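You operate a simulated robot arm through the tools that you are given. There is no shell and no other tool. Be economical: measure what you need, move in short steps, check, and stop when the job is done.

The job below is to be done with a simulated two-armed robot. You get a single attempt, and the scene is never put back.

JOB
One key in the grey cabinet hangs wrong. Move it as listed.
Fine: shut and latch the door again.

The check looks at the end state, three seconds after you hand in, the way a careful person would. Anything else that was tipped, shoved, dropped, spilled or broken makes it a failure.

ROBOT AND FRAMES
Two 7-joint arms with fingered hands on one trunk, on a base that drives. Base frame: it is fixed to the floor where the robot stands at the start and does not move with it; the origin is under the middle of the robot, x ahead of it, y to its left, z up; the surface under the hand at the start is at about z = 0.8. Readings come in m, rad, newtons and seconds.
The left shoulder is at the start at [0.017, 0.185, 1.349], the right one opposite. With the tool pointing down near the work surface each hand reaches from about 0.1 to 0.72 m from the robot's upright axis, wherever it stands, measured 20 degrees to its own side. Places, roughly: drawer lock knob [0.1, -0.9, 0.9]; drop box latch [0.7, 0.6, 0.9]; grey cabinet door [0.7, 0.1, 1.2]; latch of the blue cabinet [0.3, -0.6, 1.3]; latch of the grey cabinet [0.6, 0, 1.3]; latch of the locker marked blue [0.9, 1.1, 1.3]; latch of the locker marked green [0.9, 1.1, 1]; latch of the locker marked red [0.9, 1.1, 1.3]; latch of the locker marked yellow [0.9, 1.1, 1]. Payload 4 kg a hand.
The TCP of each hand is the grasp point between the finger pads, 0.026 m short of the fingertips. In the tool frame z runs along the fingers and y along their closing line. The gripper opens to 0.132 m. The gripper's body begins 0.073 m behind the TCP. The gripper is a hand of 3 fingers: y runs from the thumb to the fingers, the wrist lies at [0, 0, -0.224] in the tool frame, and closing takes about 1.5 s.
Orientation is that of the tool frame in the base frame, as a unit quaternion [x, y, z, w]. With the fingers straight down and closing along the base's y, the tool's x points along the base's -x, its y along +y and its z along -z.

CONTROLS
- The arms move only by the tool apply_moves. It takes "left_rows", "right_rows" or both (then of equal length, played together; a hand with none holds still); each is a list that holds one entry, the list of rows, each a list of 7 numbers: the opening, from 0 (shut) to 1 (fully open), then the shift along the tool's x, y, z in units of 25 mm (1.0 is 25 mm), then the turn, a rotation vector about the tool's x, y, z in units of 5 degrees (1.0 is 5 degrees). In form: [[[gripper, dx, dy, dz, rx, ry, rz], ...]]. A call has 1 to 10 rows; each row shifts and turns the commanded pose from where the row before left it, along the tool's axes as they then stand. A call with a number of a shift or a turn outside -1 to 1 is refused whole. Each row takes 0.2 s and may step no farther than 0.05 m and 0.15 rad from the row before; otherwise, or with a gripper value out of range, the whole call is refused. Where a pose cannot be reached the arm comes as near as it can. A force on the tool above 40 N (or 10 N above the force at the start of the call, whichever is more), or a blocked arm, ends the call early, and 0.2 s more pass. Each finger travels about 0.072 m/s and halts on what it meets, pressing with about 24 N; the grip force reading is that of the motor and also rises with nothing between the fingers. The clock runs only during rows and for 0.2 s after the last one: add rows that do not move to give the fingers time. It gives the time, the measured TCP pose, the force on the tool (base axes), the opening and the grip force at its end, in the units of the frame above (readings bear some noise), with the torque about the TCP (base axes, N m) and any sound that the robot's microphone picked up.
- Cameras (640 x 400 px; columns grow to the right, rows downward): "scene" is now at [0.0954, -0.0105, 1.598]; the picture's right is [-0.14, -0.99, 0.00], its down [-0.40, 0.05, -0.92] and it looks along [0.91, -0.13, -0.40] (base axes); focal length 214 px, centre (320, 200). "left" rides on the left gripper at [-0.062, 0.003, -0.092] in its tool frame; the picture's right is [-0.05, -1.00, 0.00], its down [0.83, -0.04, -0.56] and it looks along [0.55, -0.03, 0.83] (tool axes); focal length 230 px, centre (320, 200). "right" rides on the right gripper at [0.062, 0.003, -0.092] in its tool frame; the picture's right is [-0.05, 1.00, 0.00], its down [-0.83, -0.04, -0.56] and it looks along [-0.55, -0.03, 0.83] (tool axes); focal length 230 px, centre (320, 200). There is no depth. A picture from a camera that has moved, and an enlarged one, comes with that camera's place and axes in the base frame and with its lens.
- grab_frame(camera): a new picture of that camera. No time passes.
- slide_trunk(by): slides the trunk up (or, below 0, down) by that many m; the arms and the scene camera ride with it, the base frame stays. It gives what a move gives, with no picture.
- base_move(legs): drives the robot by 1 to 6 legs, each [ahead, left, turn to the left] in m, m and rad, along the robot's own axes; the way and the turn of a leg run together, so that a leg with both is an arc; at most 1.5 m and 3.142 rad a leg. The arms and the cameras ride along, it lands a little off, and it stops where it bumps. It gives what a move gives.
- preshape(shape, hand): the hand has 3 fingers and takes this shape, open, in about a second: jaw (thumb against the fingers, like two jaws); tri (thumb and two fingers); tip (a fingertip pinch); poke (one finger out to press); point (the index stretched); flat (the hand flat); cup (the hand cupped); fist (a fist). The gripper value then closes the fingers along that shape, each until it touches; the sizes above hold for jaw. It gives what a move gives, with no picture.
- turn_head(pan, tilt): turns the head with the scene camera to pan (to the left, within 1.501 rad either way) and tilt (down, from -0.506 to 1.204), counted from straight ahead of the robot. It gives what a move gives.
- inspect(camera, box): a new picture of the part [left, top, right, bottom] of that camera's present view, enlarged. No time passes.
- sign_off(): hands the job in; it is judged then, once.

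Go step by step. Nothing tells you exact positions but the pictures and the camera data: compare them with the known pose of the tool, close in by small moves and look again before you grip or let go. The budget is 120 turns and 108 pictures, counting those below and the enlarged ones. Unless the task says otherwise, let go and move clear before handing in, and close with one line.

The tools are called after "Request:" as name(argument=value, ...) on one line, values as JSON. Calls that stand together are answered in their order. apply_moves: Moves the arms, as the interface text tells. Its arguments: {"type":"object","properties":{"left_rows":{"type":"array","items":{"type":"array","items":{"type":"array","items":{"type":"number"}}}},"right_rows":{"type":"array","items":{"type":"array","items":{"type":"array","items":{"type":"number"}}}}},"required":[]} The other tools are called the same way: slide_trunk (by) slides the trunk up or down; preshape (shape, hand) gives the hand a shape; base_move (legs) drives the base; turn_head (pan, tilt) turns the head that bears the scene camera; grab_frame (camera) takes a picture; inspect (camera, box) takes an enlarged picture of a part of a camera's view; sign_off () hands the job in.

At the start:

```text
clock: 0.0
left_position: [0.4265, 0.3707, 1.5018]
left_tcp_rot: [0.0, 1.0, 0.001, 0.0]
left_force: [-0.2, -0.2, -1.1]
left_torque: [-0.02, 0.01, 0.04]
left_grip_width: 0.1321
left_grip_force: 0.0
left_shape: jaw
right_position: [0.4029, -0.094, 1.6145]
right_tcp_rot: [0.0, 1.0, 0.0, 0.0]
right_force: [-0.9, -0.2, 0.5]
right_torque: [-0.01, 0.01, -0.01]
right_grip_width: 0.132
right_grip_force: 0.0
right_shape: jaw
trunk travel left (down, up): [-0.375, 0.087]
robot x, y, heading: [-0.0012, 0.0007, -0.003]
head pan, tilt: [-0.141, 0.389]
```

scene: 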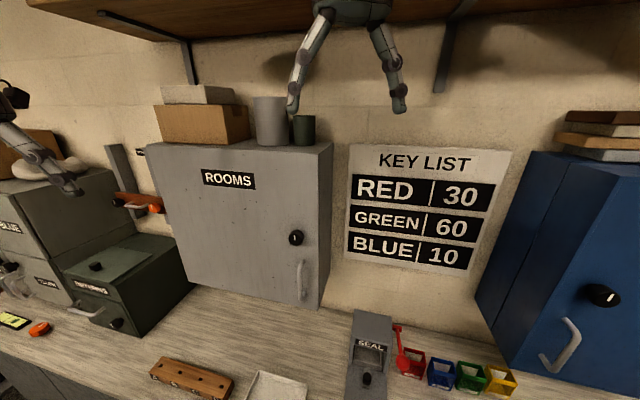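
right: 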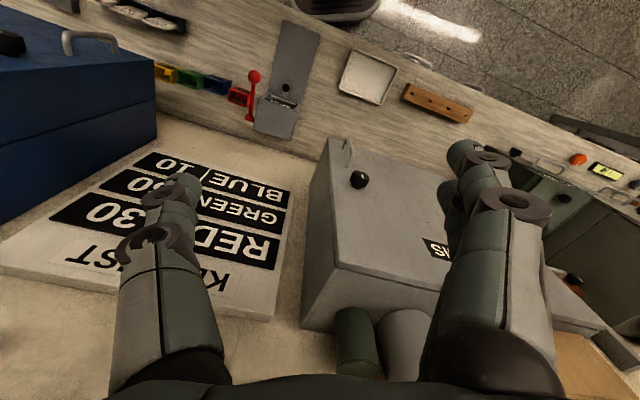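
left: 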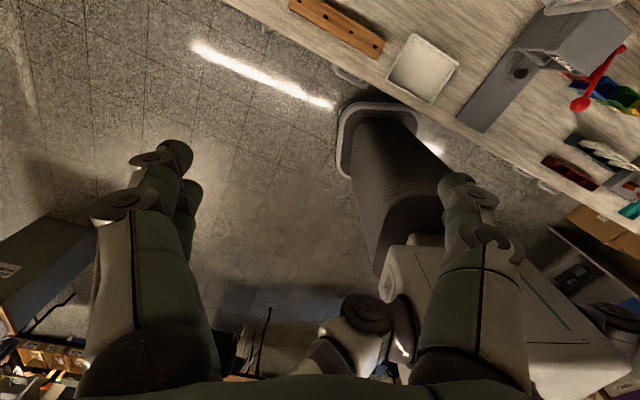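

The grey ROOMS cabinet is ahead, with a knob (latch) and handle on its right side and the key list to the right of it. I'll look closer at the door first.

Request:
inspect(camera="scene", box=[240, 180, 360, 320])

Request:
inspect(camera="scene", box=[120, 80, 360, 320])

```text
2.86 times, centred on (300, 250) of scene
camera zoom: at [0.0954, -0.0105, 1.598], right [-0.14, -0.99, 0.0], down [-0.4, 0.05, -0.92], along [0.91, -0.13, -0.4], focal length 613 px, centre (377, 57)
```

zoom: 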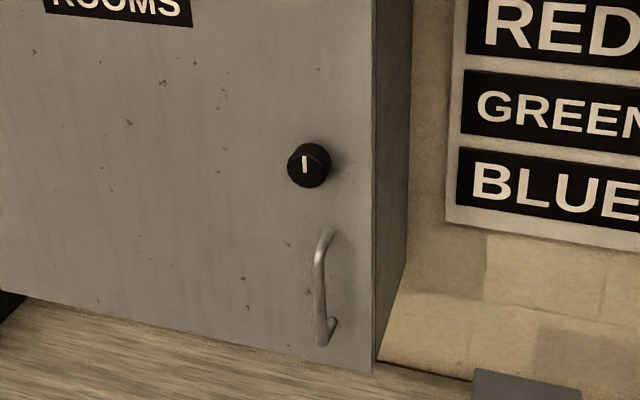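

```text
1.67 times, centred on (240, 200) of scene
camera zoom: at [0.0954, -0.0105, 1.598], right [-0.14, -0.99, 0.0], down [-0.4, 0.05, -0.92], along [0.91, -0.13, -0.4], focal length 358 px, centre (453, 200)
```

zoom: 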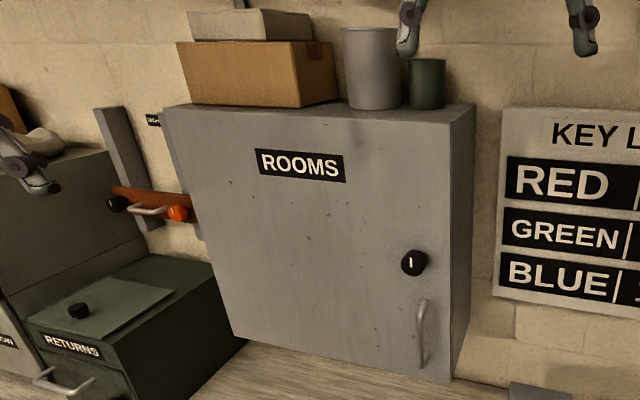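

The door is slanted (right edge near x≈0.6, y≈-0.07, hinge side near x≈0.72, y≈0.36), and the knob is near [0.6,-0.02,1.27]. I'll back off for room and swing the right hand to point forward.

Request:
base_move(legs=[[-0.2, 0, 0]])

Request:
apply_moves(right_rows=[[[1, 0, -0.5, 1, 0, -1, 0], [1, 0, -0.5, 1, 0, -1, 0], [1, 0, -0.5, 1, 0, -1, 0], [1, 0, -0.5, 1, 0, -1, 0], [1, 0, -0.5, 1, 0, -1, 0], [1, 0, -0.5, 1, 0, -1, 0], [1, 0, -0.5, 1, 0, -1, 0], [1, 0, -0.5, 1, 0, -1, 0], [1, 0, -0.5, 1, 0, -1, 0]]])

Request:
apply_moves(right_rows=[[[1, 0.5, 0, 0, 0, -1, 0], [1, 0.5, 0, 0, 0, -1, 0], [1, 0.5, 0, 0, 0, -1, 0], [1, 0.5, 0, 0, 0, -1, 0], [1, 0.5, 0, 0, 0, -1, 0], [1, 0.5, 0, 0, 0, -1, 0], [1, 0.5, 0, 0, 0, -1, 0], [1, 0.5, 0, 0, 0, -1, 0], [1, 0.5, 0, 0, 0, -1, 0]]])

Request:
grab_frame(camera="scene")

Request:
grab_frame(camera="right")

```text
clock: 1.6
left_position: [0.2336, 0.3706, 1.4996]
left_tcp_rot: [0.0, 1.0, 0.0, -0.003]
left_force: [0.2, -0.6, 0.4]
left_torque: [0.01, 0.05, -0.01]
left_grip_width: 0.1321
left_grip_force: 0.0
left_shape: jaw
right_position: [0.211, -0.0944, 1.612]
right_tcp_rot: [-0.001, 1.0, 0.0, -0.003]
right_force: [1.0, -0.2, -0.1]
right_torque: [0.0, 0.05, 0.0]
right_grip_width: 0.1319
right_grip_force: 0.2
right_shape: jaw
trunk travel left (down, up): [-0.375, 0.087]
robot x, y, heading: [-0.202, -0.0018, 0.002]
head pan, tilt: [-0.141, 0.389]
```

```text
clock: 3.6
left_position: [0.2303, 0.3686, 1.5019]
left_tcp_rot: [0.0, 1.0, 0.0, -0.001]
left_force: [1.4, 0.2, 0.3]
left_torque: [0.01, -0.03, 0.02]
left_grip_width: 0.132
left_grip_force: 0.0
left_shape: jaw
right_position: [0.2804, -0.2073, 1.409]
right_tcp_rot: [0.0, 0.924, 0.001, 0.383]
right_force: [0.3, 0.1, 0.3]
right_torque: [0.02, -0.01, 0.01]
right_grip_width: 0.1318
right_grip_force: 0.1
right_shape: jaw
trunk travel left (down, up): [-0.375, 0.087]
robot x, y, heading: [-0.1961, 0.0016, 0.001]
head pan, tilt: [-0.141, 0.389]
```

```text
clock: 5.2
left_position: [0.2302, 0.3681, 1.5018]
left_tcp_rot: [-0.001, 1.0, 0.0, 0.0]
left_force: [0.3, -0.4, 0.1]
left_torque: [0.0, 0.02, -0.02]
left_grip_width: 0.132
left_grip_force: 0.0
left_shape: jaw
right_position: [0.2754, -0.2086, 1.4225]
right_tcp_rot: [-0.037, 0.699, -0.107, 0.706]
right_force: [-0.7, -0.5, 0.3]
right_torque: [-0.01, -0.01, 0.0]
right_grip_width: 0.1321
right_grip_force: 0.2
right_shape: jaw
right hand out of reach, approached as far as the arm can: row 2, 3, 4, 7, 8
trunk travel left (down, up): [-0.375, 0.087]
robot x, y, heading: [-0.1977, -0.0002, -0.006]
head pan, tilt: [-0.141, 0.389]
stopped in row 8 (right hand): the arm was blocked; the commanded pose is now the measured one
```

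```text
102 pictures are left
camera scene: at [-0.1015, -0.0129, 1.5979], right [-0.14, -0.99, 0.0], down [-0.4, 0.06, -0.92], along [0.91, -0.13, -0.4], focal length 214 px, centre (320, 200)
```

scene: 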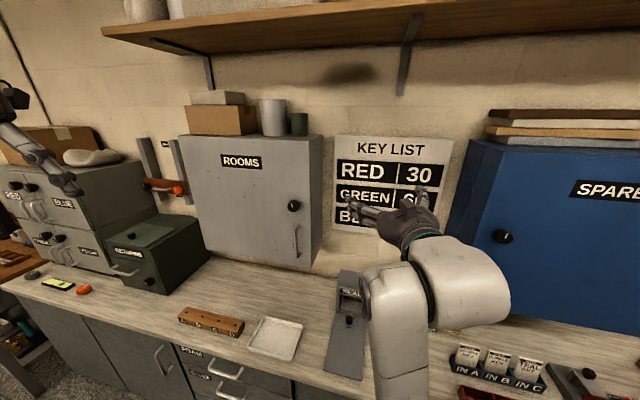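

```text
101 pictures are left
camera right: at [0.1835, -0.209, 1.359], right [0.1, 0.98, -0.15], down [-0.56, 0.18, 0.81], along [0.83, 0.01, 0.56], focal length 230 px, centre (320, 200)
```

right: 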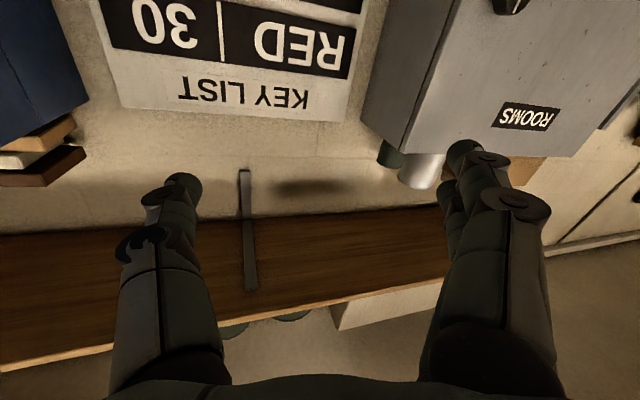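

The right hand now points forward. I'll take an enlarged look at the cabinet for better triangulation of the door's slant and knob.

Request:
inspect(camera="scene", box=[170, 110, 330, 270])

```text
2.50 times, centred on (250, 190) of scene
camera zoom: at [-0.1015, -0.0129, 1.5979], right [-0.14, -0.99, 0.0], down [-0.4, 0.06, -0.92], along [0.91, -0.13, -0.4], focal length 536 px, centre (495, 225)
```

zoom: 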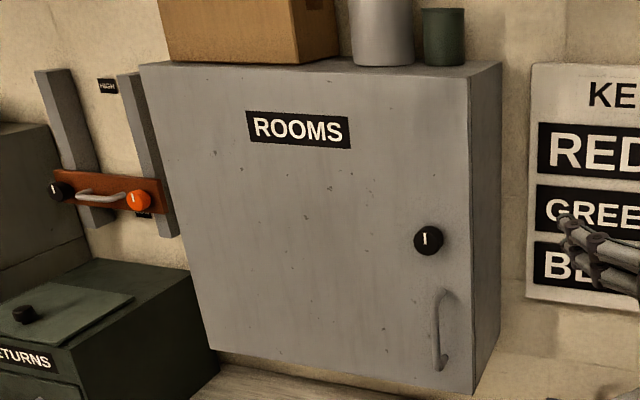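

Door: right edge ≈(0.594,-0.075), hinge ≈(0.775,0.385), z 0.99–1.50, so its face is yawed about 21°. I'll align the right hand with the door normal.

Request:
apply_moves(right_rows=[[[1, 0, 0, 1, 0.8, 0, 0.58], [1, 0, 0, 1, 0.8, 0, 0.58], [1, 0.5, 1, 0.5, 0.8, 0, 0.58], [1, 0.5, 1, 0.5, 0.8, 0, 0.58], [1, 0.5, 1, 0, 0, 0, 0], [1, 0.5, 1, 0, 0, 0, 0]]])

```text
clock: 6.6
left_position: [0.2291, 0.371, 1.5028]
left_tcp_rot: [-0.001, 1.0, -0.001, 0.0]
left_force: [1.0, -0.1, -0.3]
left_torque: [0.02, -0.01, 0.01]
left_grip_width: 0.1319
left_grip_force: 0.0
left_shape: jaw
right_position: [0.3821, -0.1258, 1.3732]
right_tcp_rot: [0.13, 0.676, -0.133, 0.713]
right_force: [0.6, 0.1, 0.6]
right_torque: [0.0, -0.02, -0.02]
right_grip_width: 0.1319
right_grip_force: 0.2
right_shape: jaw
trunk travel left (down, up): [-0.375, 0.087]
robot x, y, heading: [-0.1993, -0.0012, -0.003]
head pan, tilt: [-0.141, 0.389]
```

Orientation matches the door normal. Moving to a standoff in front of the knob.

Request:
apply_moves(right_rows=[[[1, 0.46, 0.9, 0.1, 0, 0.6, 0], [1, 0.46, 0.9, 0.1, 0, 0, 0], [1, 0.46, 0.9, 0.1, 0, 0, 0], [1, 0.46, 0.9, 0.1, 0, 0, 0], [1, 0.46, 0.9, 0.1, 0, 0, 0], [1, 0.46, 0.9, 0.1, 0, 0, 0], [1, 0.46, 0.9, 0.1, 0, 0, 0], [1, 0.46, 0.9, 0.1, 0, 0, 0]]])

Request:
grab_frame(camera="right")

Request:
grab_frame(camera="scene")

```text
clock: 8.6
left_position: [0.2278, 0.3708, 1.5029]
left_tcp_rot: [-0.001, 1.0, 0.0, 0.0]
left_force: [-0.2, -0.1, 0.7]
left_torque: [0.03, 0.02, 0.02]
left_grip_width: 0.1321
left_grip_force: 0.0
left_shape: jaw
right_position: [0.4844, -0.016, 1.2581]
right_tcp_rot: [0.123, 0.683, -0.186, 0.696]
right_force: [-0.3, -0.1, -0.1]
right_torque: [-0.01, 0.01, 0.0]
right_grip_width: 0.1319
right_grip_force: 0.1
right_shape: jaw
trunk travel left (down, up): [-0.375, 0.087]
robot x, y, heading: [-0.2004, -0.0018, -0.003]
head pan, tilt: [-0.141, 0.389]
stopped in row 8 (right hand): the arm was blocked; the commanded pose is now the measured one
```

```text
99 pictures are left
camera right: at [0.4024, 0.0191, 1.1911], right [0.43, 0.9, -0.03], down [-0.52, 0.27, 0.81], along [0.74, -0.33, 0.58], focal length 230 px, centre (320, 200)
```

right: 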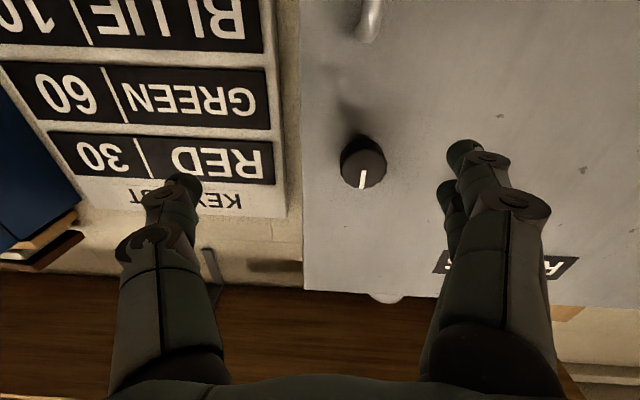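

```text
98 pictures are left
camera scene: at [-0.1026, -0.0105, 1.598], right [-0.14, -0.99, 0.0], down [-0.4, 0.05, -0.92], along [0.91, -0.13, -0.4], focal length 214 px, centre (320, 200)
```

scene: 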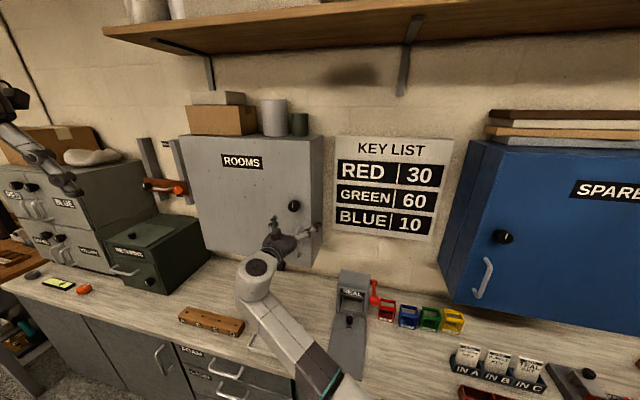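

The right arm is jammed crossing the body. I'll retract and straighten the hand relative to the robot, then drive the base so it faces the cabinet squarely.

Request:
apply_moves(right_rows=[[[1, -0.3, -0.8, -1, -0.86, 0.3, 0.25], [1, -0.3, -0.8, -1, -0.86, 0.3, 0.25], [1, -0.3, -0.8, -1, -0.86, 0.3, 0], [1, 0, -0.8, -1, -0.86, 0, 0], [1, 0, -0.8, -1, -0.86, 0, 0]]])

Request:
base_move(legs=[[0.1, 0.38, 0], [0, 0, -0.372]])

Request:
turn_head(pan=-0.1, tilt=0.45)

Request:
grab_frame(camera="scene")

Request:
grab_frame(camera="right")

```text
clock: 9.8
left_position: [0.2268, 0.3705, 1.5033]
left_tcp_rot: [-0.001, 1.0, 0.0, 0.001]
left_force: [-0.1, -0.1, -0.4]
left_torque: [0.01, 0.0, -0.01]
left_grip_width: 0.1319
left_grip_force: 0.1
left_shape: jaw
right_position: [0.3353, -0.0721, 1.2883]
right_tcp_rot: [0.014, 0.728, -0.027, 0.685]
right_force: [0.2, 0.8, 0.1]
right_torque: [-0.02, 0.0, 0.02]
right_grip_width: 0.1318
right_grip_force: 0.2
right_shape: jaw
trunk travel left (down, up): [-0.375, 0.087]
robot x, y, heading: [-0.1988, -0.0002, -0.004]
head pan, tilt: [-0.141, 0.389]
```

```text
clock: 13.4
left_position: [0.4328, 0.5683, 1.5026]
left_tcp_rot: [0.185, 0.983, 0.0, -0.001]
left_force: [-0.2, -0.7, 0.1]
left_torque: [-0.02, 0.01, 0.01]
left_grip_width: 0.1319
left_grip_force: 0.1
left_shape: jaw
right_position: [0.3735, 0.1151, 1.2881]
right_tcp_rot: [0.15, 0.712, -0.157, 0.668]
right_force: [0.2, 0.0, -0.1]
right_torque: [-0.01, -0.01, 0.0]
right_grip_width: 0.1319
right_grip_force: 0.1
right_shape: jaw
trunk travel left (down, up): [-0.375, 0.087]
robot x, y, heading: [-0.0984, 0.3793, -0.371]
head pan, tilt: [-0.141, 0.389]
```

```text
clock: 14.1
left_position: [0.4333, 0.5679, 1.5019]
left_tcp_rot: [0.183, 0.983, 0.001, -0.001]
left_force: [-1.2, -0.2, -0.2]
left_torque: [0.02, 0.0, 0.01]
left_grip_width: 0.1319
left_grip_force: 0.1
left_shape: jaw
right_position: [0.3727, 0.1151, 1.287]
right_tcp_rot: [0.15, 0.713, -0.158, 0.666]
right_force: [-0.4, -0.4, 1.3]
right_torque: [0.0, 0.05, -0.04]
right_grip_width: 0.132
right_grip_force: 0.0
right_shape: jaw
trunk travel left (down, up): [-0.375, 0.087]
robot x, y, heading: [-0.0965, 0.376, -0.371]
head pan, tilt: [-0.099, 0.45]
```

```text
97 pictures are left
camera scene: at [-0.0131, 0.3382, 1.5924], right [-0.45, -0.89, 0.0], down [-0.4, 0.2, -0.89], along [0.79, -0.41, -0.45], focal length 214 px, centre (320, 200)
```

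scene: 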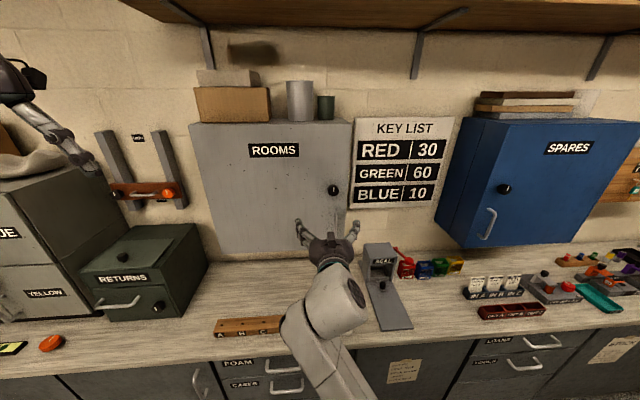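

```text
96 pictures are left
camera right: at [0.2872, 0.156, 1.2301], right [0.42, 0.9, 0.03], down [-0.47, 0.19, 0.86], along [0.78, -0.38, 0.5], focal length 230 px, centre (320, 200)
```

right: 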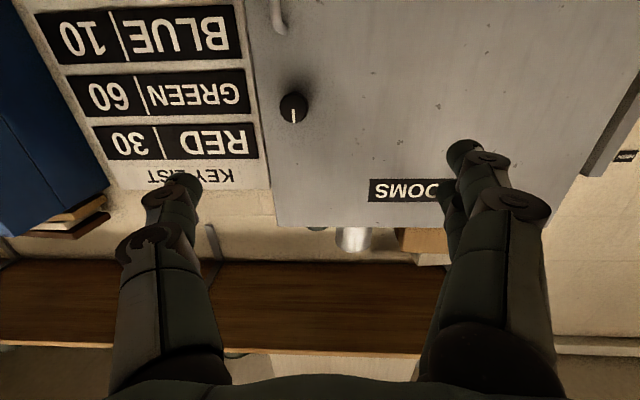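

The view is square now; the knob triangulates to ≈(0.593,-0.032,1.28). Approaching along the door normal to a standoff ~8 cm away.

Request:
apply_moves(right_rows=[[[1, 0.1, -0.5, 0.9, -0.74, -0.7, 0.3], [1, 0.1, -0.5, 0.9, 0, 0, 0], [1, 0, -0.5, 0.9, 0, 0, 0], [1, 0, -0.5, 0.9, 0, 0, 0], [1, 0, -0.3, 0.9, 0, 0, 0], [1, 0, 0, 0.9, 0, 0, 0], [1, 0, 0, 0.9, 0, 0, 0]]])

Request:
grab_frame(camera="right")

Request:
grab_frame(camera="scene")

```text
clock: 15.7
left_position: [0.4344, 0.5675, 1.5011]
left_tcp_rot: [0.185, 0.983, 0.0, -0.001]
left_force: [0.2, -0.1, 0.1]
left_torque: [0.02, 0.03, -0.05]
left_grip_width: 0.1321
left_grip_force: 0.0
left_shape: jaw
right_position: [0.4988, 0.0029, 1.2804]
right_tcp_rot: [0.133, 0.695, -0.129, 0.695]
right_force: [0.5, -0.2, -0.5]
right_torque: [-0.01, 0.0, 0.01]
right_grip_width: 0.1318
right_grip_force: 0.0
right_shape: jaw
trunk travel left (down, up): [-0.375, 0.087]
robot x, y, heading: [-0.0951, 0.3781, -0.374]
head pan, tilt: [-0.099, 0.45]
```

```text
95 pictures are left
camera right: at [0.4138, 0.0382, 1.2175], right [0.36, 0.93, 0.06], down [-0.53, 0.16, 0.83], along [0.76, -0.33, 0.55], focal length 230 px, centre (320, 200)
```

right: 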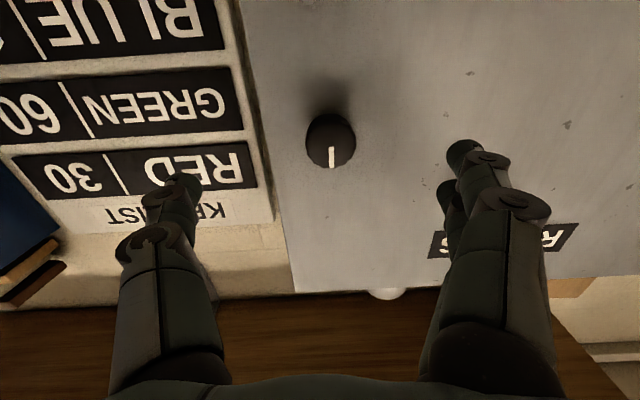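

```text
94 pictures are left
camera scene: at [-0.0122, 0.3378, 1.5923], right [-0.45, -0.89, 0.0], down [-0.41, 0.2, -0.89], along [0.79, -0.41, -0.45], focal length 214 px, centre (320, 200)
```

scene: 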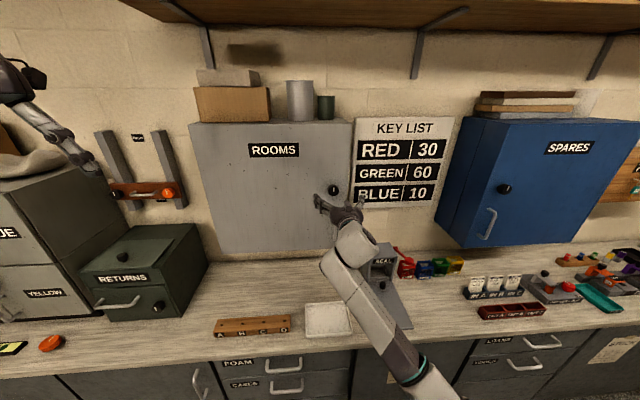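

Knob is centred to within a few mm. Moving in and closing on it.

Request:
apply_moves(right_rows=[[[1, -0.05, 0.1, 0.7, 0, 0, 0], [1, -0.05, 0.1, 0.7, 0, 0, 0], [1, 0, 0.1, 0.7, 0, 0, 0], [1, 0, 0, 0.7, 0, 0, 0], [1, 0, 0, 0.6, 0, 0, 0], [1, 0, 0, 0, 0, 0, 0]]])

Request:
grab_frame(camera="right")

```text
clock: 17.1
left_position: [0.4296, 0.5687, 1.5026]
left_tcp_rot: [0.185, 0.983, 0.0, 0.001]
left_force: [0.8, 0.1, 0.4]
left_torque: [0.01, -0.03, 0.01]
left_grip_width: 0.1319
left_grip_force: 0.1
left_shape: jaw
right_position: [0.5765, -0.021, 1.284]
right_tcp_rot: [0.131, 0.694, -0.129, 0.696]
right_force: [-17.6, 2.2, -4.4]
right_torque: [-0.27, 0.24, 1.19]
right_grip_width: 0.132
right_grip_force: 0.2
right_shape: jaw
trunk travel left (down, up): [-0.375, 0.087]
robot x, y, heading: [-0.099, 0.3805, -0.374]
head pan, tilt: [-0.099, 0.45]
```

```text
93 pictures are left
camera right: at [0.4914, 0.015, 1.2216], right [0.36, 0.93, 0.06], down [-0.53, 0.16, 0.83], along [0.76, -0.33, 0.56], focal length 230 px, centre (320, 200)
```

right: 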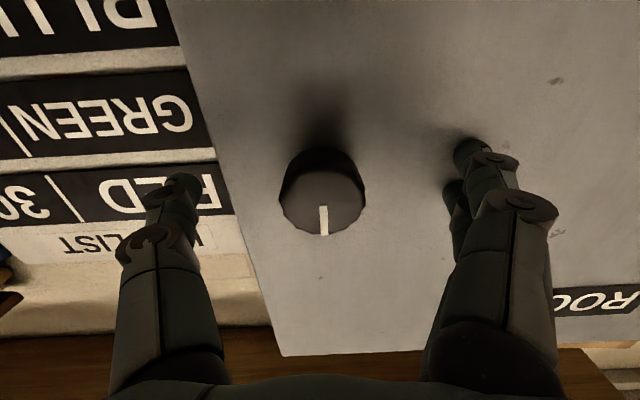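

The fingers just touch the door. Backing off 6 mm and closing on the knob.

Request:
apply_moves(right_rows=[[[1, 0, 0, -0.3, 0, 0, 0], [0.2, 0, 0, 0, 0, 0, 0], [0.0, 0, 0, 0, 0, 0, 0], [0.0, 0, 0, 0, 0, 0, 0], [0.0, 0, 0, 0, 0, 0, 0], [0.0, 0, 0, 0, 0, 0, 0], [0.0, 0, 0, 0, 0, 0, 0], [0.0, 0, 0, 0, 0, 0, 0]]])

Request:
grab_frame(camera="right")

```text
clock: 18.9
left_position: [0.4299, 0.5646, 1.5041]
left_tcp_rot: [0.185, 0.983, 0.001, 0.0]
left_force: [-0.5, -0.1, -0.1]
left_torque: [-0.03, -0.01, 0.04]
left_grip_width: 0.1318
left_grip_force: 0.0
left_shape: jaw
right_position: [0.5685, -0.0226, 1.284]
right_tcp_rot: [0.135, 0.694, -0.131, 0.695]
right_force: [-11.3, -17.8, 4.5]
right_torque: [-0.28, 0.0, -1.04]
right_grip_width: 0.057
right_grip_force: 24.5
right_shape: jaw
trunk travel left (down, up): [-0.375, 0.087]
robot x, y, heading: [-0.0983, 0.3798, -0.374]
head pan, tilt: [-0.099, 0.45]
```

```text
92 pictures are left
camera right: at [0.4845, 0.0136, 1.2216], right [0.37, 0.93, 0.06], down [-0.54, 0.16, 0.83], along [0.76, -0.34, 0.56], focal length 230 px, centre (320, 200)
```

right: 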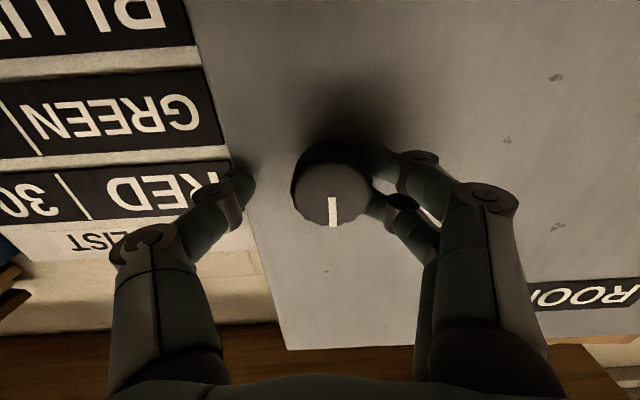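

The fingers hold one side, but the thumb looks caught on the door surface. I'll open, back off another 10 mm and close again.

Request:
apply_moves(right_rows=[[[0.7, 0, 0, 0, 0, 0, 0], [0.7, 0, 0, -0.2, 0, 0, 0], [0.7, 0, 0.1, -0.2, 0, 0, 0], [0, 0, 0, 0, 0, 0, 0], [0, 0, 0, 0, 0, 0, 0], [0, 0, 0, 0, 0, 0, 0], [0, 0, 0, 0, 0, 0, 0], [0, 0, 0, 0, 0, 0, 0], [0, 0, 0, 0, 0, 0, 0]]])

Request:
grab_frame(camera="right")

```text
clock: 20.9
left_position: [0.434, 0.5687, 1.502]
left_tcp_rot: [0.185, 0.983, 0.001, 0.0]
left_force: [0.9, 0.6, -0.9]
left_torque: [-0.01, 0.03, 0.0]
left_grip_width: 0.1319
left_grip_force: 0.1
left_shape: jaw
right_position: [0.5641, -0.0116, 1.2817]
right_tcp_rot: [0.131, 0.695, -0.13, 0.695]
right_force: [0.3, 1.5, 0.8]
right_torque: [0.02, 0.01, -0.02]
right_grip_width: 0.0286
right_grip_force: 24.5
right_shape: jaw
trunk travel left (down, up): [-0.375, 0.087]
robot x, y, heading: [-0.0979, 0.3827, -0.369]
head pan, tilt: [-0.099, 0.45]
```

```text
91 pictures are left
camera right: at [0.4796, 0.0242, 1.2207], right [0.36, 0.93, 0.06], down [-0.53, 0.16, 0.83], along [0.76, -0.33, 0.55], focal length 230 px, centre (320, 200)
```

right: 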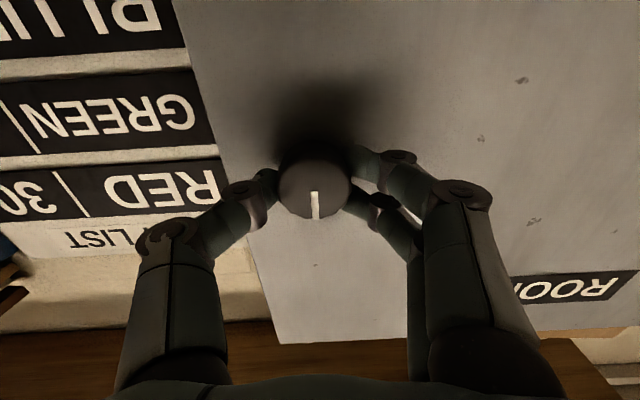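

Knob is held on both sides. Trying a clockwise turn (as seen from the front) in small steps.

Request:
apply_moves(right_rows=[[[0, 0, 0, 0, 0, 0, 1], [0, 0, 0, 0, 0, 0, 1], [0, 0, 0, 0, 0, 0, 1], [0, 0, 0, 0, 0, 0, 1], [0, 0, 0, 0, 0, 0, 1]]])

Request:
grab_frame(camera="right")

```text
clock: 22.1
left_position: [0.4328, 0.5679, 1.5016]
left_tcp_rot: [0.185, 0.983, 0.0, 0.001]
left_force: [0.6, -0.6, -0.4]
left_torque: [-0.04, -0.03, -0.03]
left_grip_width: 0.132
left_grip_force: 0.1
left_shape: jaw
right_position: [0.5624, -0.0124, 1.2851]
right_tcp_rot: [0.28, 0.649, 0.024, 0.707]
right_force: [-0.4, -2.1, 5.8]
right_torque: [-0.09, -0.08, -0.01]
right_grip_width: 0.029
right_grip_force: 24.7
right_shape: jaw
trunk travel left (down, up): [-0.375, 0.087]
robot x, y, heading: [-0.0953, 0.3789, -0.376]
head pan, tilt: [-0.099, 0.45]
```

```text
90 pictures are left
camera right: at [0.4879, 0.0472, 1.2286], right [0.32, 0.82, 0.47], down [-0.66, -0.16, 0.73], along [0.68, -0.55, 0.49], focal length 230 px, centre (320, 200)
```

right: 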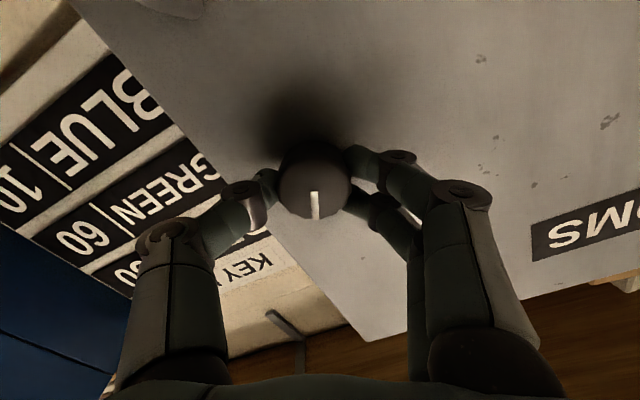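

The knob turns with the hand, almost without resistance. Continuing toward a quarter turn.

Request:
apply_moves(right_rows=[[[0, 0, 0, 0, 0, 0, 1], [0, 0, 0, 0, 0, 0, 1], [0, 0, 0, 0, 0, 0, 1], [0, 0, 0, 0, 0, 0, 1], [0, 0, 0, 0, 0, 0, 1], [0, 0, 0, 0, 0, 0, 1]]])

Request:
apply_moves(right_rows=[[[0, 0, 0, 0, 0, 0, 1], [0, 0, 0, 0, 0, 0, 1], [0, 0, 0, 0, 0, 0, 1], [0, 0, 0, 0, 0, 0, 1], [0, 0, 0, 0, 0, 0, 1], [0, 0, 0, 0, 0, 0, 1], [0, 0, 0, 0, 0, 0, 1]]])

Request:
grab_frame(camera="right")

```text
clock: 23.5
left_position: [0.432, 0.5678, 1.5031]
left_tcp_rot: [0.184, 0.983, 0.0, 0.0]
left_force: [0.9, -0.3, 0.0]
left_torque: [0.04, -0.01, 0.01]
left_grip_width: 0.1318
left_grip_force: 0.0
left_shape: jaw
right_position: [0.5627, -0.0134, 1.2829]
right_tcp_rot: [0.438, 0.555, 0.206, 0.677]
right_force: [-3.2, -9.1, 10.2]
right_torque: [-0.12, -0.16, -0.16]
right_grip_width: 0.0288
right_grip_force: 24.1
right_shape: jaw
trunk travel left (down, up): [-0.375, 0.087]
robot x, y, heading: [-0.0982, 0.3738, -0.374]
head pan, tilt: [-0.099, 0.45]
```

```text
clock: 25.0
left_position: [0.4324, 0.5697, 1.5011]
left_tcp_rot: [0.184, 0.983, -0.001, 0.0]
left_force: [0.7, 0.7, 0.6]
left_torque: [-0.04, 0.0, 0.02]
left_grip_width: 0.132
left_grip_force: 0.1
left_shape: jaw
right_position: [0.5476, -0.0707, 1.2712]
right_tcp_rot: [0.564, 0.424, 0.33, 0.627]
right_force: [-0.3, 0.2, -0.4]
right_torque: [-0.04, 0.03, 0.03]
right_grip_width: 0.0153
right_grip_force: 24.1
right_shape: jaw
trunk travel left (down, up): [-0.375, 0.087]
robot x, y, heading: [-0.0997, 0.3774, -0.374]
head pan, tilt: [-0.099, 0.45]
stopped in row 7 (right hand): the arm was blocked; the commanded pose is now the measured one
```

```text
89 pictures are left
camera right: at [0.4911, 0.0232, 1.263], right [0.04, 0.1, 0.99], down [-0.86, -0.51, 0.09], along [0.51, -0.86, 0.06], focal length 230 px, centre (320, 200)
```

right: 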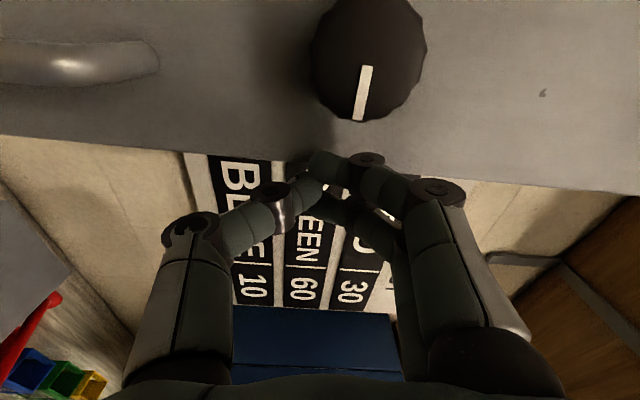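

The hand slipped off the knob near the end, but the mark now points right, about a quarter turn. Checking in the scene view.

Request:
inspect(camera="scene", box=[280, 130, 400, 260])

```text
3.08 times, centred on (340, 195) of scene
camera zoom: at [-0.0139, 0.3401, 1.5925], right [-0.46, -0.89, 0.0], down [-0.4, 0.2, -0.89], along [0.79, -0.41, -0.45], focal length 660 px, centre (258, 215)
```

zoom: 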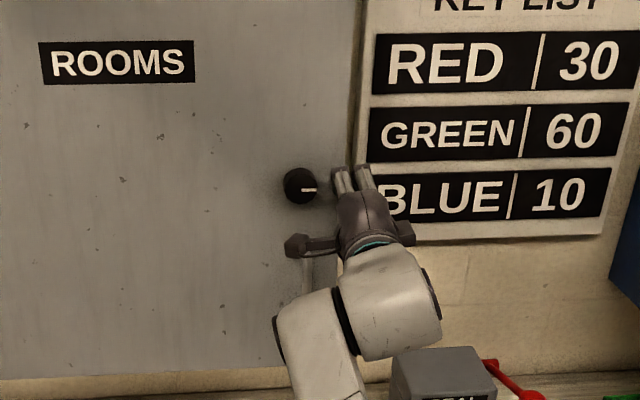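

The knob is at a quarter turn (mark right). Now I'll retreat, roll the hand back to level, and line up with the handle below.

Request:
apply_moves(right_rows=[[[0.3, 0, 0, -1, 0, 0, 0], [0.8, 0, 0, -1, 0, 0, 0], [0.8, 0, 0, -1, 0, 0, -1], [0.8, 0, 0, -1, 0, 0, -1], [0.8, 0, 0, 0, 0, 0, -1], [0.8, 0, 0, 0, 0, 0, -1], [0.8, 0, 0, 0, 0, 0, -1], [0.8, 0, 0, 0, 0, 0, -1], [0.8, 0, 0, 0, 0, 0, -1], [0.8, 0, 0, 0, 0, 0, -1]]])

Request:
apply_moves(right_rows=[[[0.8, 0, 0, 0, 0, 0, -1], [0.8, 0, 0, 0, 0, 0, -1], [0.8, 0, 0, 0, 0, 0, -1], [0.8, 0, 0, 0, 0, 0, -1], [0.8, 0, 0, 0, 0, 0, -1], [0.8, 0, 0, 0, 0, 0, -1], [0.8, 0, 0, 0, 0, 0, -1], [0.8, 0, 0, 0, 0, 0, -1]]])

```text
clock: 27.2
left_position: [0.4337, 0.567, 1.5021]
left_tcp_rot: [0.184, 0.983, 0.0, -0.001]
left_force: [0.4, 0.3, 0.3]
left_torque: [-0.02, -0.02, 0.03]
left_grip_width: 0.132
left_grip_force: 0.1
left_shape: jaw
right_position: [0.4589, -0.0283, 1.2683]
right_tcp_rot: [0.387, 0.592, 0.098, 0.7]
right_force: [-0.5, 0.3, -0.6]
right_torque: [0.05, 0.0, -0.01]
right_grip_width: 0.1056
right_grip_force: 0.1
right_shape: jaw
trunk travel left (down, up): [-0.375, 0.087]
robot x, y, heading: [-0.0953, 0.3779, -0.372]
head pan, tilt: [-0.099, 0.45]
```

```text
clock: 29.0
left_position: [0.4333, 0.5676, 1.5019]
left_tcp_rot: [0.185, 0.983, 0.0, -0.001]
left_force: [1.1, 0.2, -0.5]
left_torque: [0.03, -0.03, 0.0]
left_grip_width: 0.132
left_grip_force: 0.0
left_shape: jaw
right_position: [0.4602, -0.0285, 1.2686]
right_tcp_rot: [0.161, 0.688, -0.148, 0.692]
right_force: [0.4, 0.3, 0.0]
right_torque: [0.0, -0.02, -0.02]
right_grip_width: 0.1053
right_grip_force: 0.2
right_shape: jaw
trunk travel left (down, up): [-0.375, 0.087]
robot x, y, heading: [-0.099, 0.3764, -0.375]
head pan, tilt: [-0.099, 0.45]
```

Request:
apply_moves(right_rows=[[[0.8, 0.87, 0.3, 0, -0.75, 0, 0], [0.8, 0.87, 0.3, 0, 0, 0, 0], [0.8, 0.87, 0.3, 0, 0, 0, 0], [0.8, 0.87, 0.3, 0, 0, 0, 0], [0.8, 0.87, 0.3, 0, 0, 0, 0], [0.8, 0.87, 0.3, 0, 0, 0, 0]]])

Request:
grab_frame(camera="right")

Request:
inspect(camera="scene", box=[280, 130, 400, 260])

```text
clock: 30.4
left_position: [0.4344, 0.5668, 1.5007]
left_tcp_rot: [0.184, 0.983, -0.001, -0.001]
left_force: [0.0, 0.2, -0.4]
left_torque: [0.02, -0.03, 0.04]
left_grip_width: 0.132
left_grip_force: 0.1
left_shape: jaw
right_position: [0.4778, 0.0164, 1.1394]
right_tcp_rot: [0.137, 0.693, -0.125, 0.697]
right_force: [-0.9, -0.4, -0.6]
right_torque: [0.02, 0.0, 0.01]
right_grip_width: 0.1056
right_grip_force: 0.0
right_shape: jaw
trunk travel left (down, up): [-0.375, 0.087]
robot x, y, heading: [-0.0946, 0.3783, -0.373]
head pan, tilt: [-0.099, 0.45]
```

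```text
87 pictures are left
camera right: at [0.3931, 0.0528, 1.0761], right [0.37, 0.93, 0.07], down [-0.54, 0.15, 0.83], along [0.76, -0.34, 0.56], focal length 230 px, centre (320, 200)
```

right: 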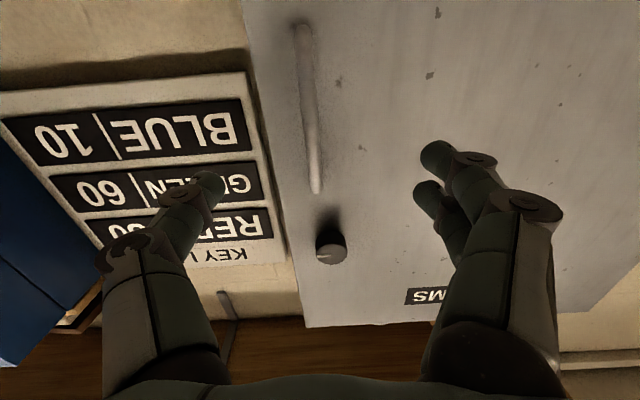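

```text
3.08 times, centred on (340, 195) of scene
camera zoom: at [-0.0127, 0.3382, 1.5924], right [-0.46, -0.89, 0.0], down [-0.41, 0.2, -0.89], along [0.79, -0.41, -0.45], focal length 660 px, centre (258, 215)
```

zoom: 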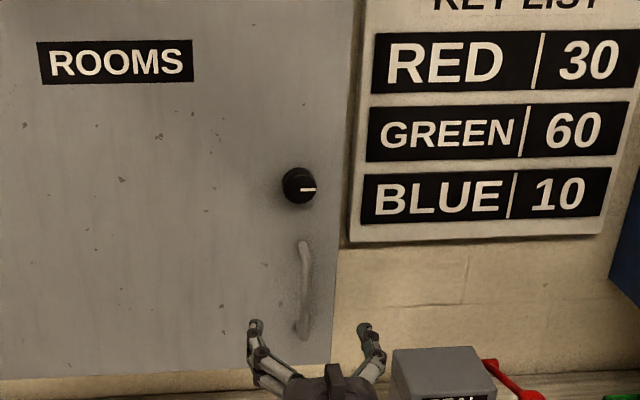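

Handle's middle is at ≈(0.564,-0.026,1.118). Approaching and gripping it.

Request:
apply_moves(right_rows=[[[0.8, 0.2, -0.1, 0.7, 0, 0, 0], [0.8, 0.2, -0.1, 0.7, 0, 0, 0], [0.8, 0.2, -0.1, 0.7, 0, 0, 0], [0.8, 0, 0, 0.7, 0, 0, 0], [0.8, 0, 0, 0.7, 0, 0, 0], [0.0, 0, 0, 0, 0, 0, 0], [0.0, 0, 0, 0, 0, 0, 0], [0.0, 0, 0, 0, 0, 0, 0], [0.0, 0, 0, 0, 0, 0, 0], [0.0, 0, 0, 0, 0, 0, 0]]])

Request:
grab_frame(camera="right")

```text
clock: 32.6
left_position: [0.4332, 0.5665, 1.502]
left_tcp_rot: [0.186, 0.983, 0.001, -0.001]
left_force: [-0.2, -0.4, 0.9]
left_torque: [-0.01, -0.02, -0.05]
left_grip_width: 0.1318
left_grip_force: 0.1
left_shape: jaw
right_position: [0.555, -0.0234, 1.124]
right_tcp_rot: [0.14, 0.693, -0.125, 0.696]
right_force: [0.4, -0.5, 0.0]
right_torque: [-0.01, 0.03, 0.0]
right_grip_width: 0.0002
right_grip_force: 24.4
right_shape: jaw
trunk travel left (down, up): [-0.375, 0.087]
robot x, y, heading: [-0.097, 0.3779, -0.378]
head pan, tilt: [-0.099, 0.45]
```

```text
85 pictures are left
camera right: at [0.4715, 0.0136, 1.0619], right [0.37, 0.93, 0.07], down [-0.54, 0.15, 0.83], along [0.76, -0.34, 0.55], focal length 230 px, centre (320, 200)
```

right: 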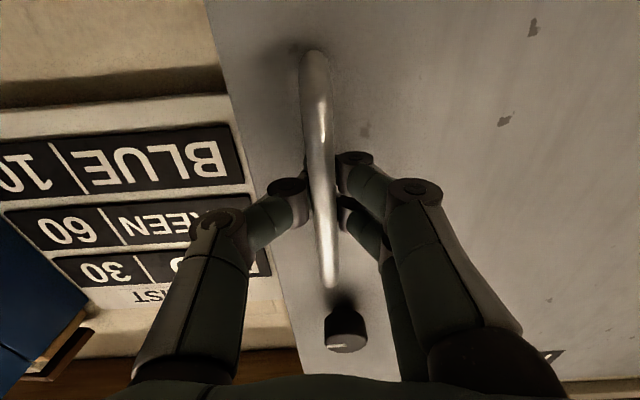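

The fingers hook around the handle bar. Pulling the door open along its arc.

Request:
apply_moves(right_rows=[[[0.0, 0, 0, -0.8, 0.5, 0, 0], [0.0, 0, 0, -0.9, 0.6, 0, 0], [0.0, 0, 0, -0.9, 0.6, 0, 0], [0.0, 0, 0, -0.9, 0.6, 0, 0], [0.0, 0, 0, -0.9, 0.6, 0, 0]]])

Request:
grab_frame(camera="scene")

```text
clock: 33.8
left_position: [0.4369, 0.5741, 1.5006]
left_tcp_rot: [0.185, 0.983, -0.001, -0.002]
left_force: [0.6, -0.3, 0.0]
left_torque: [0.02, 0.01, 0.0]
left_grip_width: 0.1318
left_grip_force: 0.0
left_shape: jaw
right_position: [0.4598, 0.0328, 1.1244]
right_tcp_rot: [0.222, 0.672, -0.212, 0.674]
right_force: [15.1, 17.4, -1.8]
right_torque: [-0.01, 0.04, -0.03]
right_grip_width: 0.0002
right_grip_force: 24.2
right_shape: jaw
trunk travel left (down, up): [-0.375, 0.087]
robot x, y, heading: [-0.0999, 0.3784, -0.373]
head pan, tilt: [-0.099, 0.45]
```

```text
84 pictures are left
camera scene: at [-0.0095, 0.3427, 1.5923], right [-0.45, -0.89, 0.01], down [-0.41, 0.2, -0.89], along [0.79, -0.41, -0.45], focal length 214 px, centre (320, 200)
```

scene: 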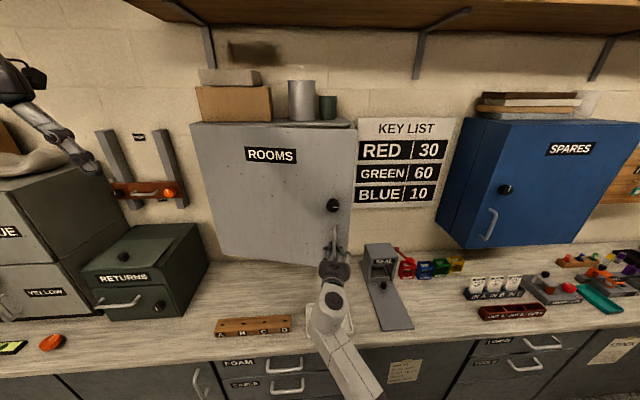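

The door is opening. The left hand is in the door's sweep, so I'll pull it back and up first, while continuing to hold the handle.

Request:
apply_moves(left_rows=[[[1, 1, 0, -0.5, 0, 0, 0], [1, 1, 0, -0.5, 0, 0, 0], [1, 1, 0, -0.5, 0, 0, 0], [1, 1, 0, -0.5, 0, 0, 0], [1, 1, 0, -0.5, 0, 0, 0], [1, 1, 0, -0.5, 0, 0, 0], [1, 1, 0, -0.5, 0, 0, 0], [1, 1, 0, -0.5, 0, 0, 0]]])

Request:
apply_moves(right_rows=[[[0.0, 0, 0.15, -0.9, 0.6, 0, 0], [0.0, 0, 0.15, -0.9, 0.6, 0, 0], [0.0, 0, 0.15, -0.9, 0.6, 0, 0], [0.0, 0, 0.15, -0.9, 0.6, 0, 0], [0.0, 0, 0.15, -0.9, 0.6, 0, 0]]])

Request:
grab_frame(camera="scene")

```text
clock: 35.6
left_position: [0.259, 0.6387, 1.5759]
left_tcp_rot: [0.185, 0.983, -0.004, 0.0]
left_force: [0.4, 0.1, -0.7]
left_torque: [-0.03, -0.03, -0.02]
left_grip_width: 0.1319
left_grip_force: 0.0
left_shape: jaw
left hand out of reach, approached as far as the arm can: row 7, 8
right_position: [0.4615, 0.031, 1.1243]
right_tcp_rot: [0.222, 0.673, -0.211, 0.674]
right_force: [17.8, 19.7, -1.3]
right_torque: [-0.06, 0.01, -0.08]
right_grip_width: 0.0002
right_grip_force: 24.0
right_shape: jaw
trunk travel left (down, up): [-0.375, 0.087]
robot x, y, heading: [-0.0989, 0.3797, -0.369]
head pan, tilt: [-0.099, 0.45]
```

```text
clock: 36.8
left_position: [0.2608, 0.64, 1.5756]
left_tcp_rot: [0.185, 0.983, -0.003, 0.0]
left_force: [0.0, 0.6, 0.5]
left_torque: [0.0, -0.03, 0.01]
left_grip_width: 0.1319
left_grip_force: 0.1
left_shape: jaw
right_position: [0.3915, 0.1048, 1.1252]
right_tcp_rot: [0.29, 0.63, -0.318, 0.646]
right_force: [28.7, 21.6, 1.2]
right_torque: [0.1, -0.01, -0.07]
right_grip_width: 0.0
right_grip_force: 24.0
right_shape: jaw
trunk travel left (down, up): [-0.375, 0.087]
robot x, y, heading: [-0.0997, 0.3726, -0.371]
head pan, tilt: [-0.099, 0.45]
```

```text
83 pictures are left
camera scene: at [-0.007, 0.343, 1.5923], right [-0.45, -0.89, 0.01], down [-0.41, 0.2, -0.89], along [0.79, -0.41, -0.46], focal length 214 px, centre (320, 200)
```

scene: 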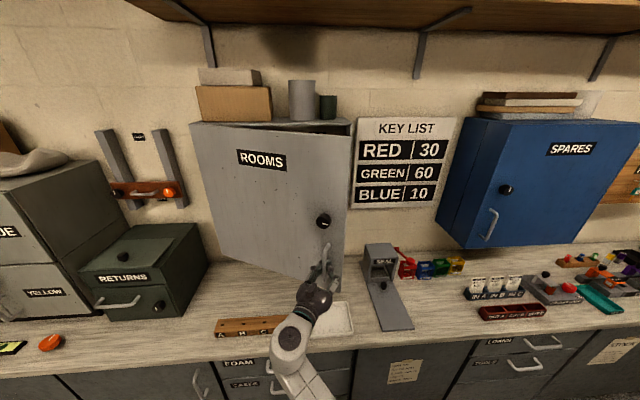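

Door is ~30° open. I'll release the handle, then use the hand's side inside the door edge to push it open the rest of the way.

Request:
apply_moves(right_rows=[[[0.0, 0, 0, 0.4, 0, 0, 0], [0.8, 0, 0, 0, 0, 0, 0], [0.8, 0, 0, 0, 0, 0, 0], [0.8, 0, 0, 0, 0, 0, 0], [0.8, 0, 0, 0, 0, 0, 0], [0.8, 0, 0, -1, 0, 0, 0], [0.8, 0, 0, -1, 0, 0, 0], [0.8, 0, 0, -0.8, 0, 0, 0]]])

Request:
grab_frame(camera="right")

Request:
grab_frame(camera="scene")

```text
clock: 38.6
left_position: [0.2553, 0.6325, 1.5782]
left_tcp_rot: [0.185, 0.983, -0.001, 0.002]
left_force: [-0.6, -0.1, 0.7]
left_torque: [0.01, 0.01, 0.01]
left_grip_width: 0.132
left_grip_force: 0.1
left_shape: jaw
right_position: [0.3479, 0.1468, 1.1213]
right_tcp_rot: [0.295, 0.631, -0.318, 0.644]
right_force: [0.6, -0.6, -0.4]
right_torque: [-0.01, -0.02, 0.02]
right_grip_width: 0.1056
right_grip_force: 0.1
right_shape: jaw
trunk travel left (down, up): [-0.375, 0.087]
robot x, y, heading: [-0.0972, 0.3821, -0.371]
head pan, tilt: [-0.099, 0.45]
```

```text
82 pictures are left
camera right: at [0.2928, 0.2174, 1.0558], right [0.78, 0.62, 0.03], down [-0.38, 0.44, 0.81], along [0.49, -0.65, 0.58], focal length 230 px, centre (320, 200)
```

right: 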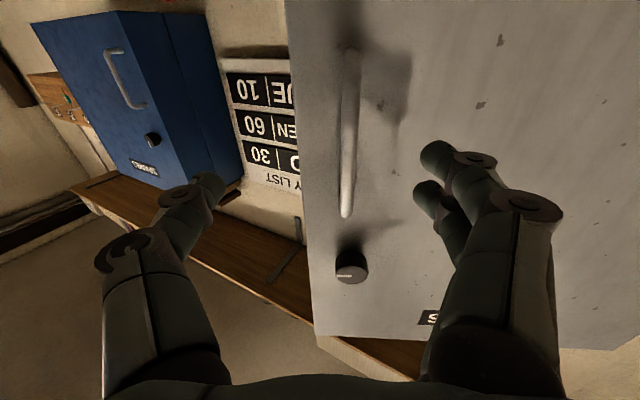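

```text
81 pictures are left
camera scene: at [-0.0135, 0.3377, 1.5924], right [-0.46, -0.89, 0.0], down [-0.4, 0.2, -0.89], along [0.79, -0.41, -0.45], focal length 214 px, centre (320, 200)
```

scene: 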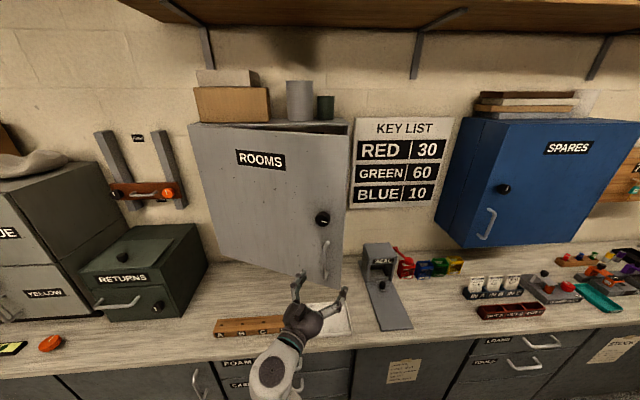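

Door edge is near (0.42,0.03). Moving the closed hand around to the right of the edge, pointing forward.

Request:
apply_moves(right_rows=[[[0.8, 0, -1, -0.3, -1, 0, 0], [0.5, 0, -1, 0, -1, 0, 0], [0.2, 0, -1, 0, -1, 0, 0], [0, 0, -1, 0, -1, 0, 0], [0, 0, -1, 0, -1, 0, 0], [0, 0, -1, 0, -1, 0, 0], [0, 0, -1, 0, -1, 0, 0], [0, 0, -1, 0, -1, 0, 0], [0, 0, -1, 0, -1, 0, 0]]])

Request:
grab_frame(camera="scene")

```text
clock: 40.6
left_position: [0.2546, 0.6332, 1.5779]
left_tcp_rot: [0.185, 0.983, -0.001, 0.002]
left_force: [0.2, 0.7, 0.0]
left_torque: [0.0, -0.01, 0.01]
left_grip_width: 0.1318
left_grip_force: 0.1
left_shape: jaw
right_position: [0.2313, -0.0187, 1.1215]
right_tcp_rot: [0.044, 0.703, -0.03, 0.709]
right_force: [0.0, 0.4, -0.6]
right_torque: [0.03, 0.04, -0.01]
right_grip_width: 0.0
right_grip_force: 23.6
right_shape: jaw
trunk travel left (down, up): [-0.375, 0.087]
robot x, y, heading: [-0.0952, 0.3795, -0.37]
head pan, tilt: [-0.099, 0.45]
```

```text
80 pictures are left
camera scene: at [-0.0133, 0.3379, 1.5924], right [-0.46, -0.89, 0.0], down [-0.4, 0.2, -0.89], along [0.79, -0.41, -0.45], focal length 214 px, centre (320, 200)
```

scene: 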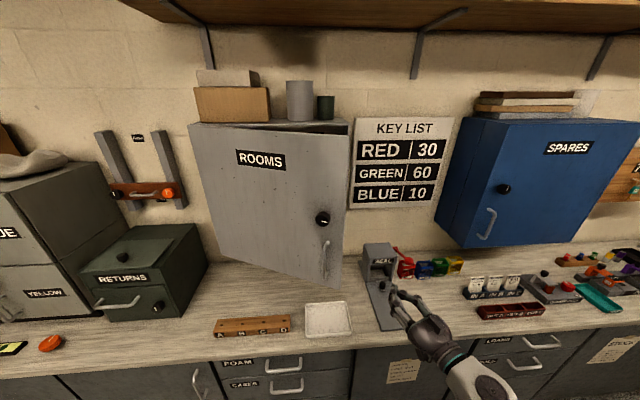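

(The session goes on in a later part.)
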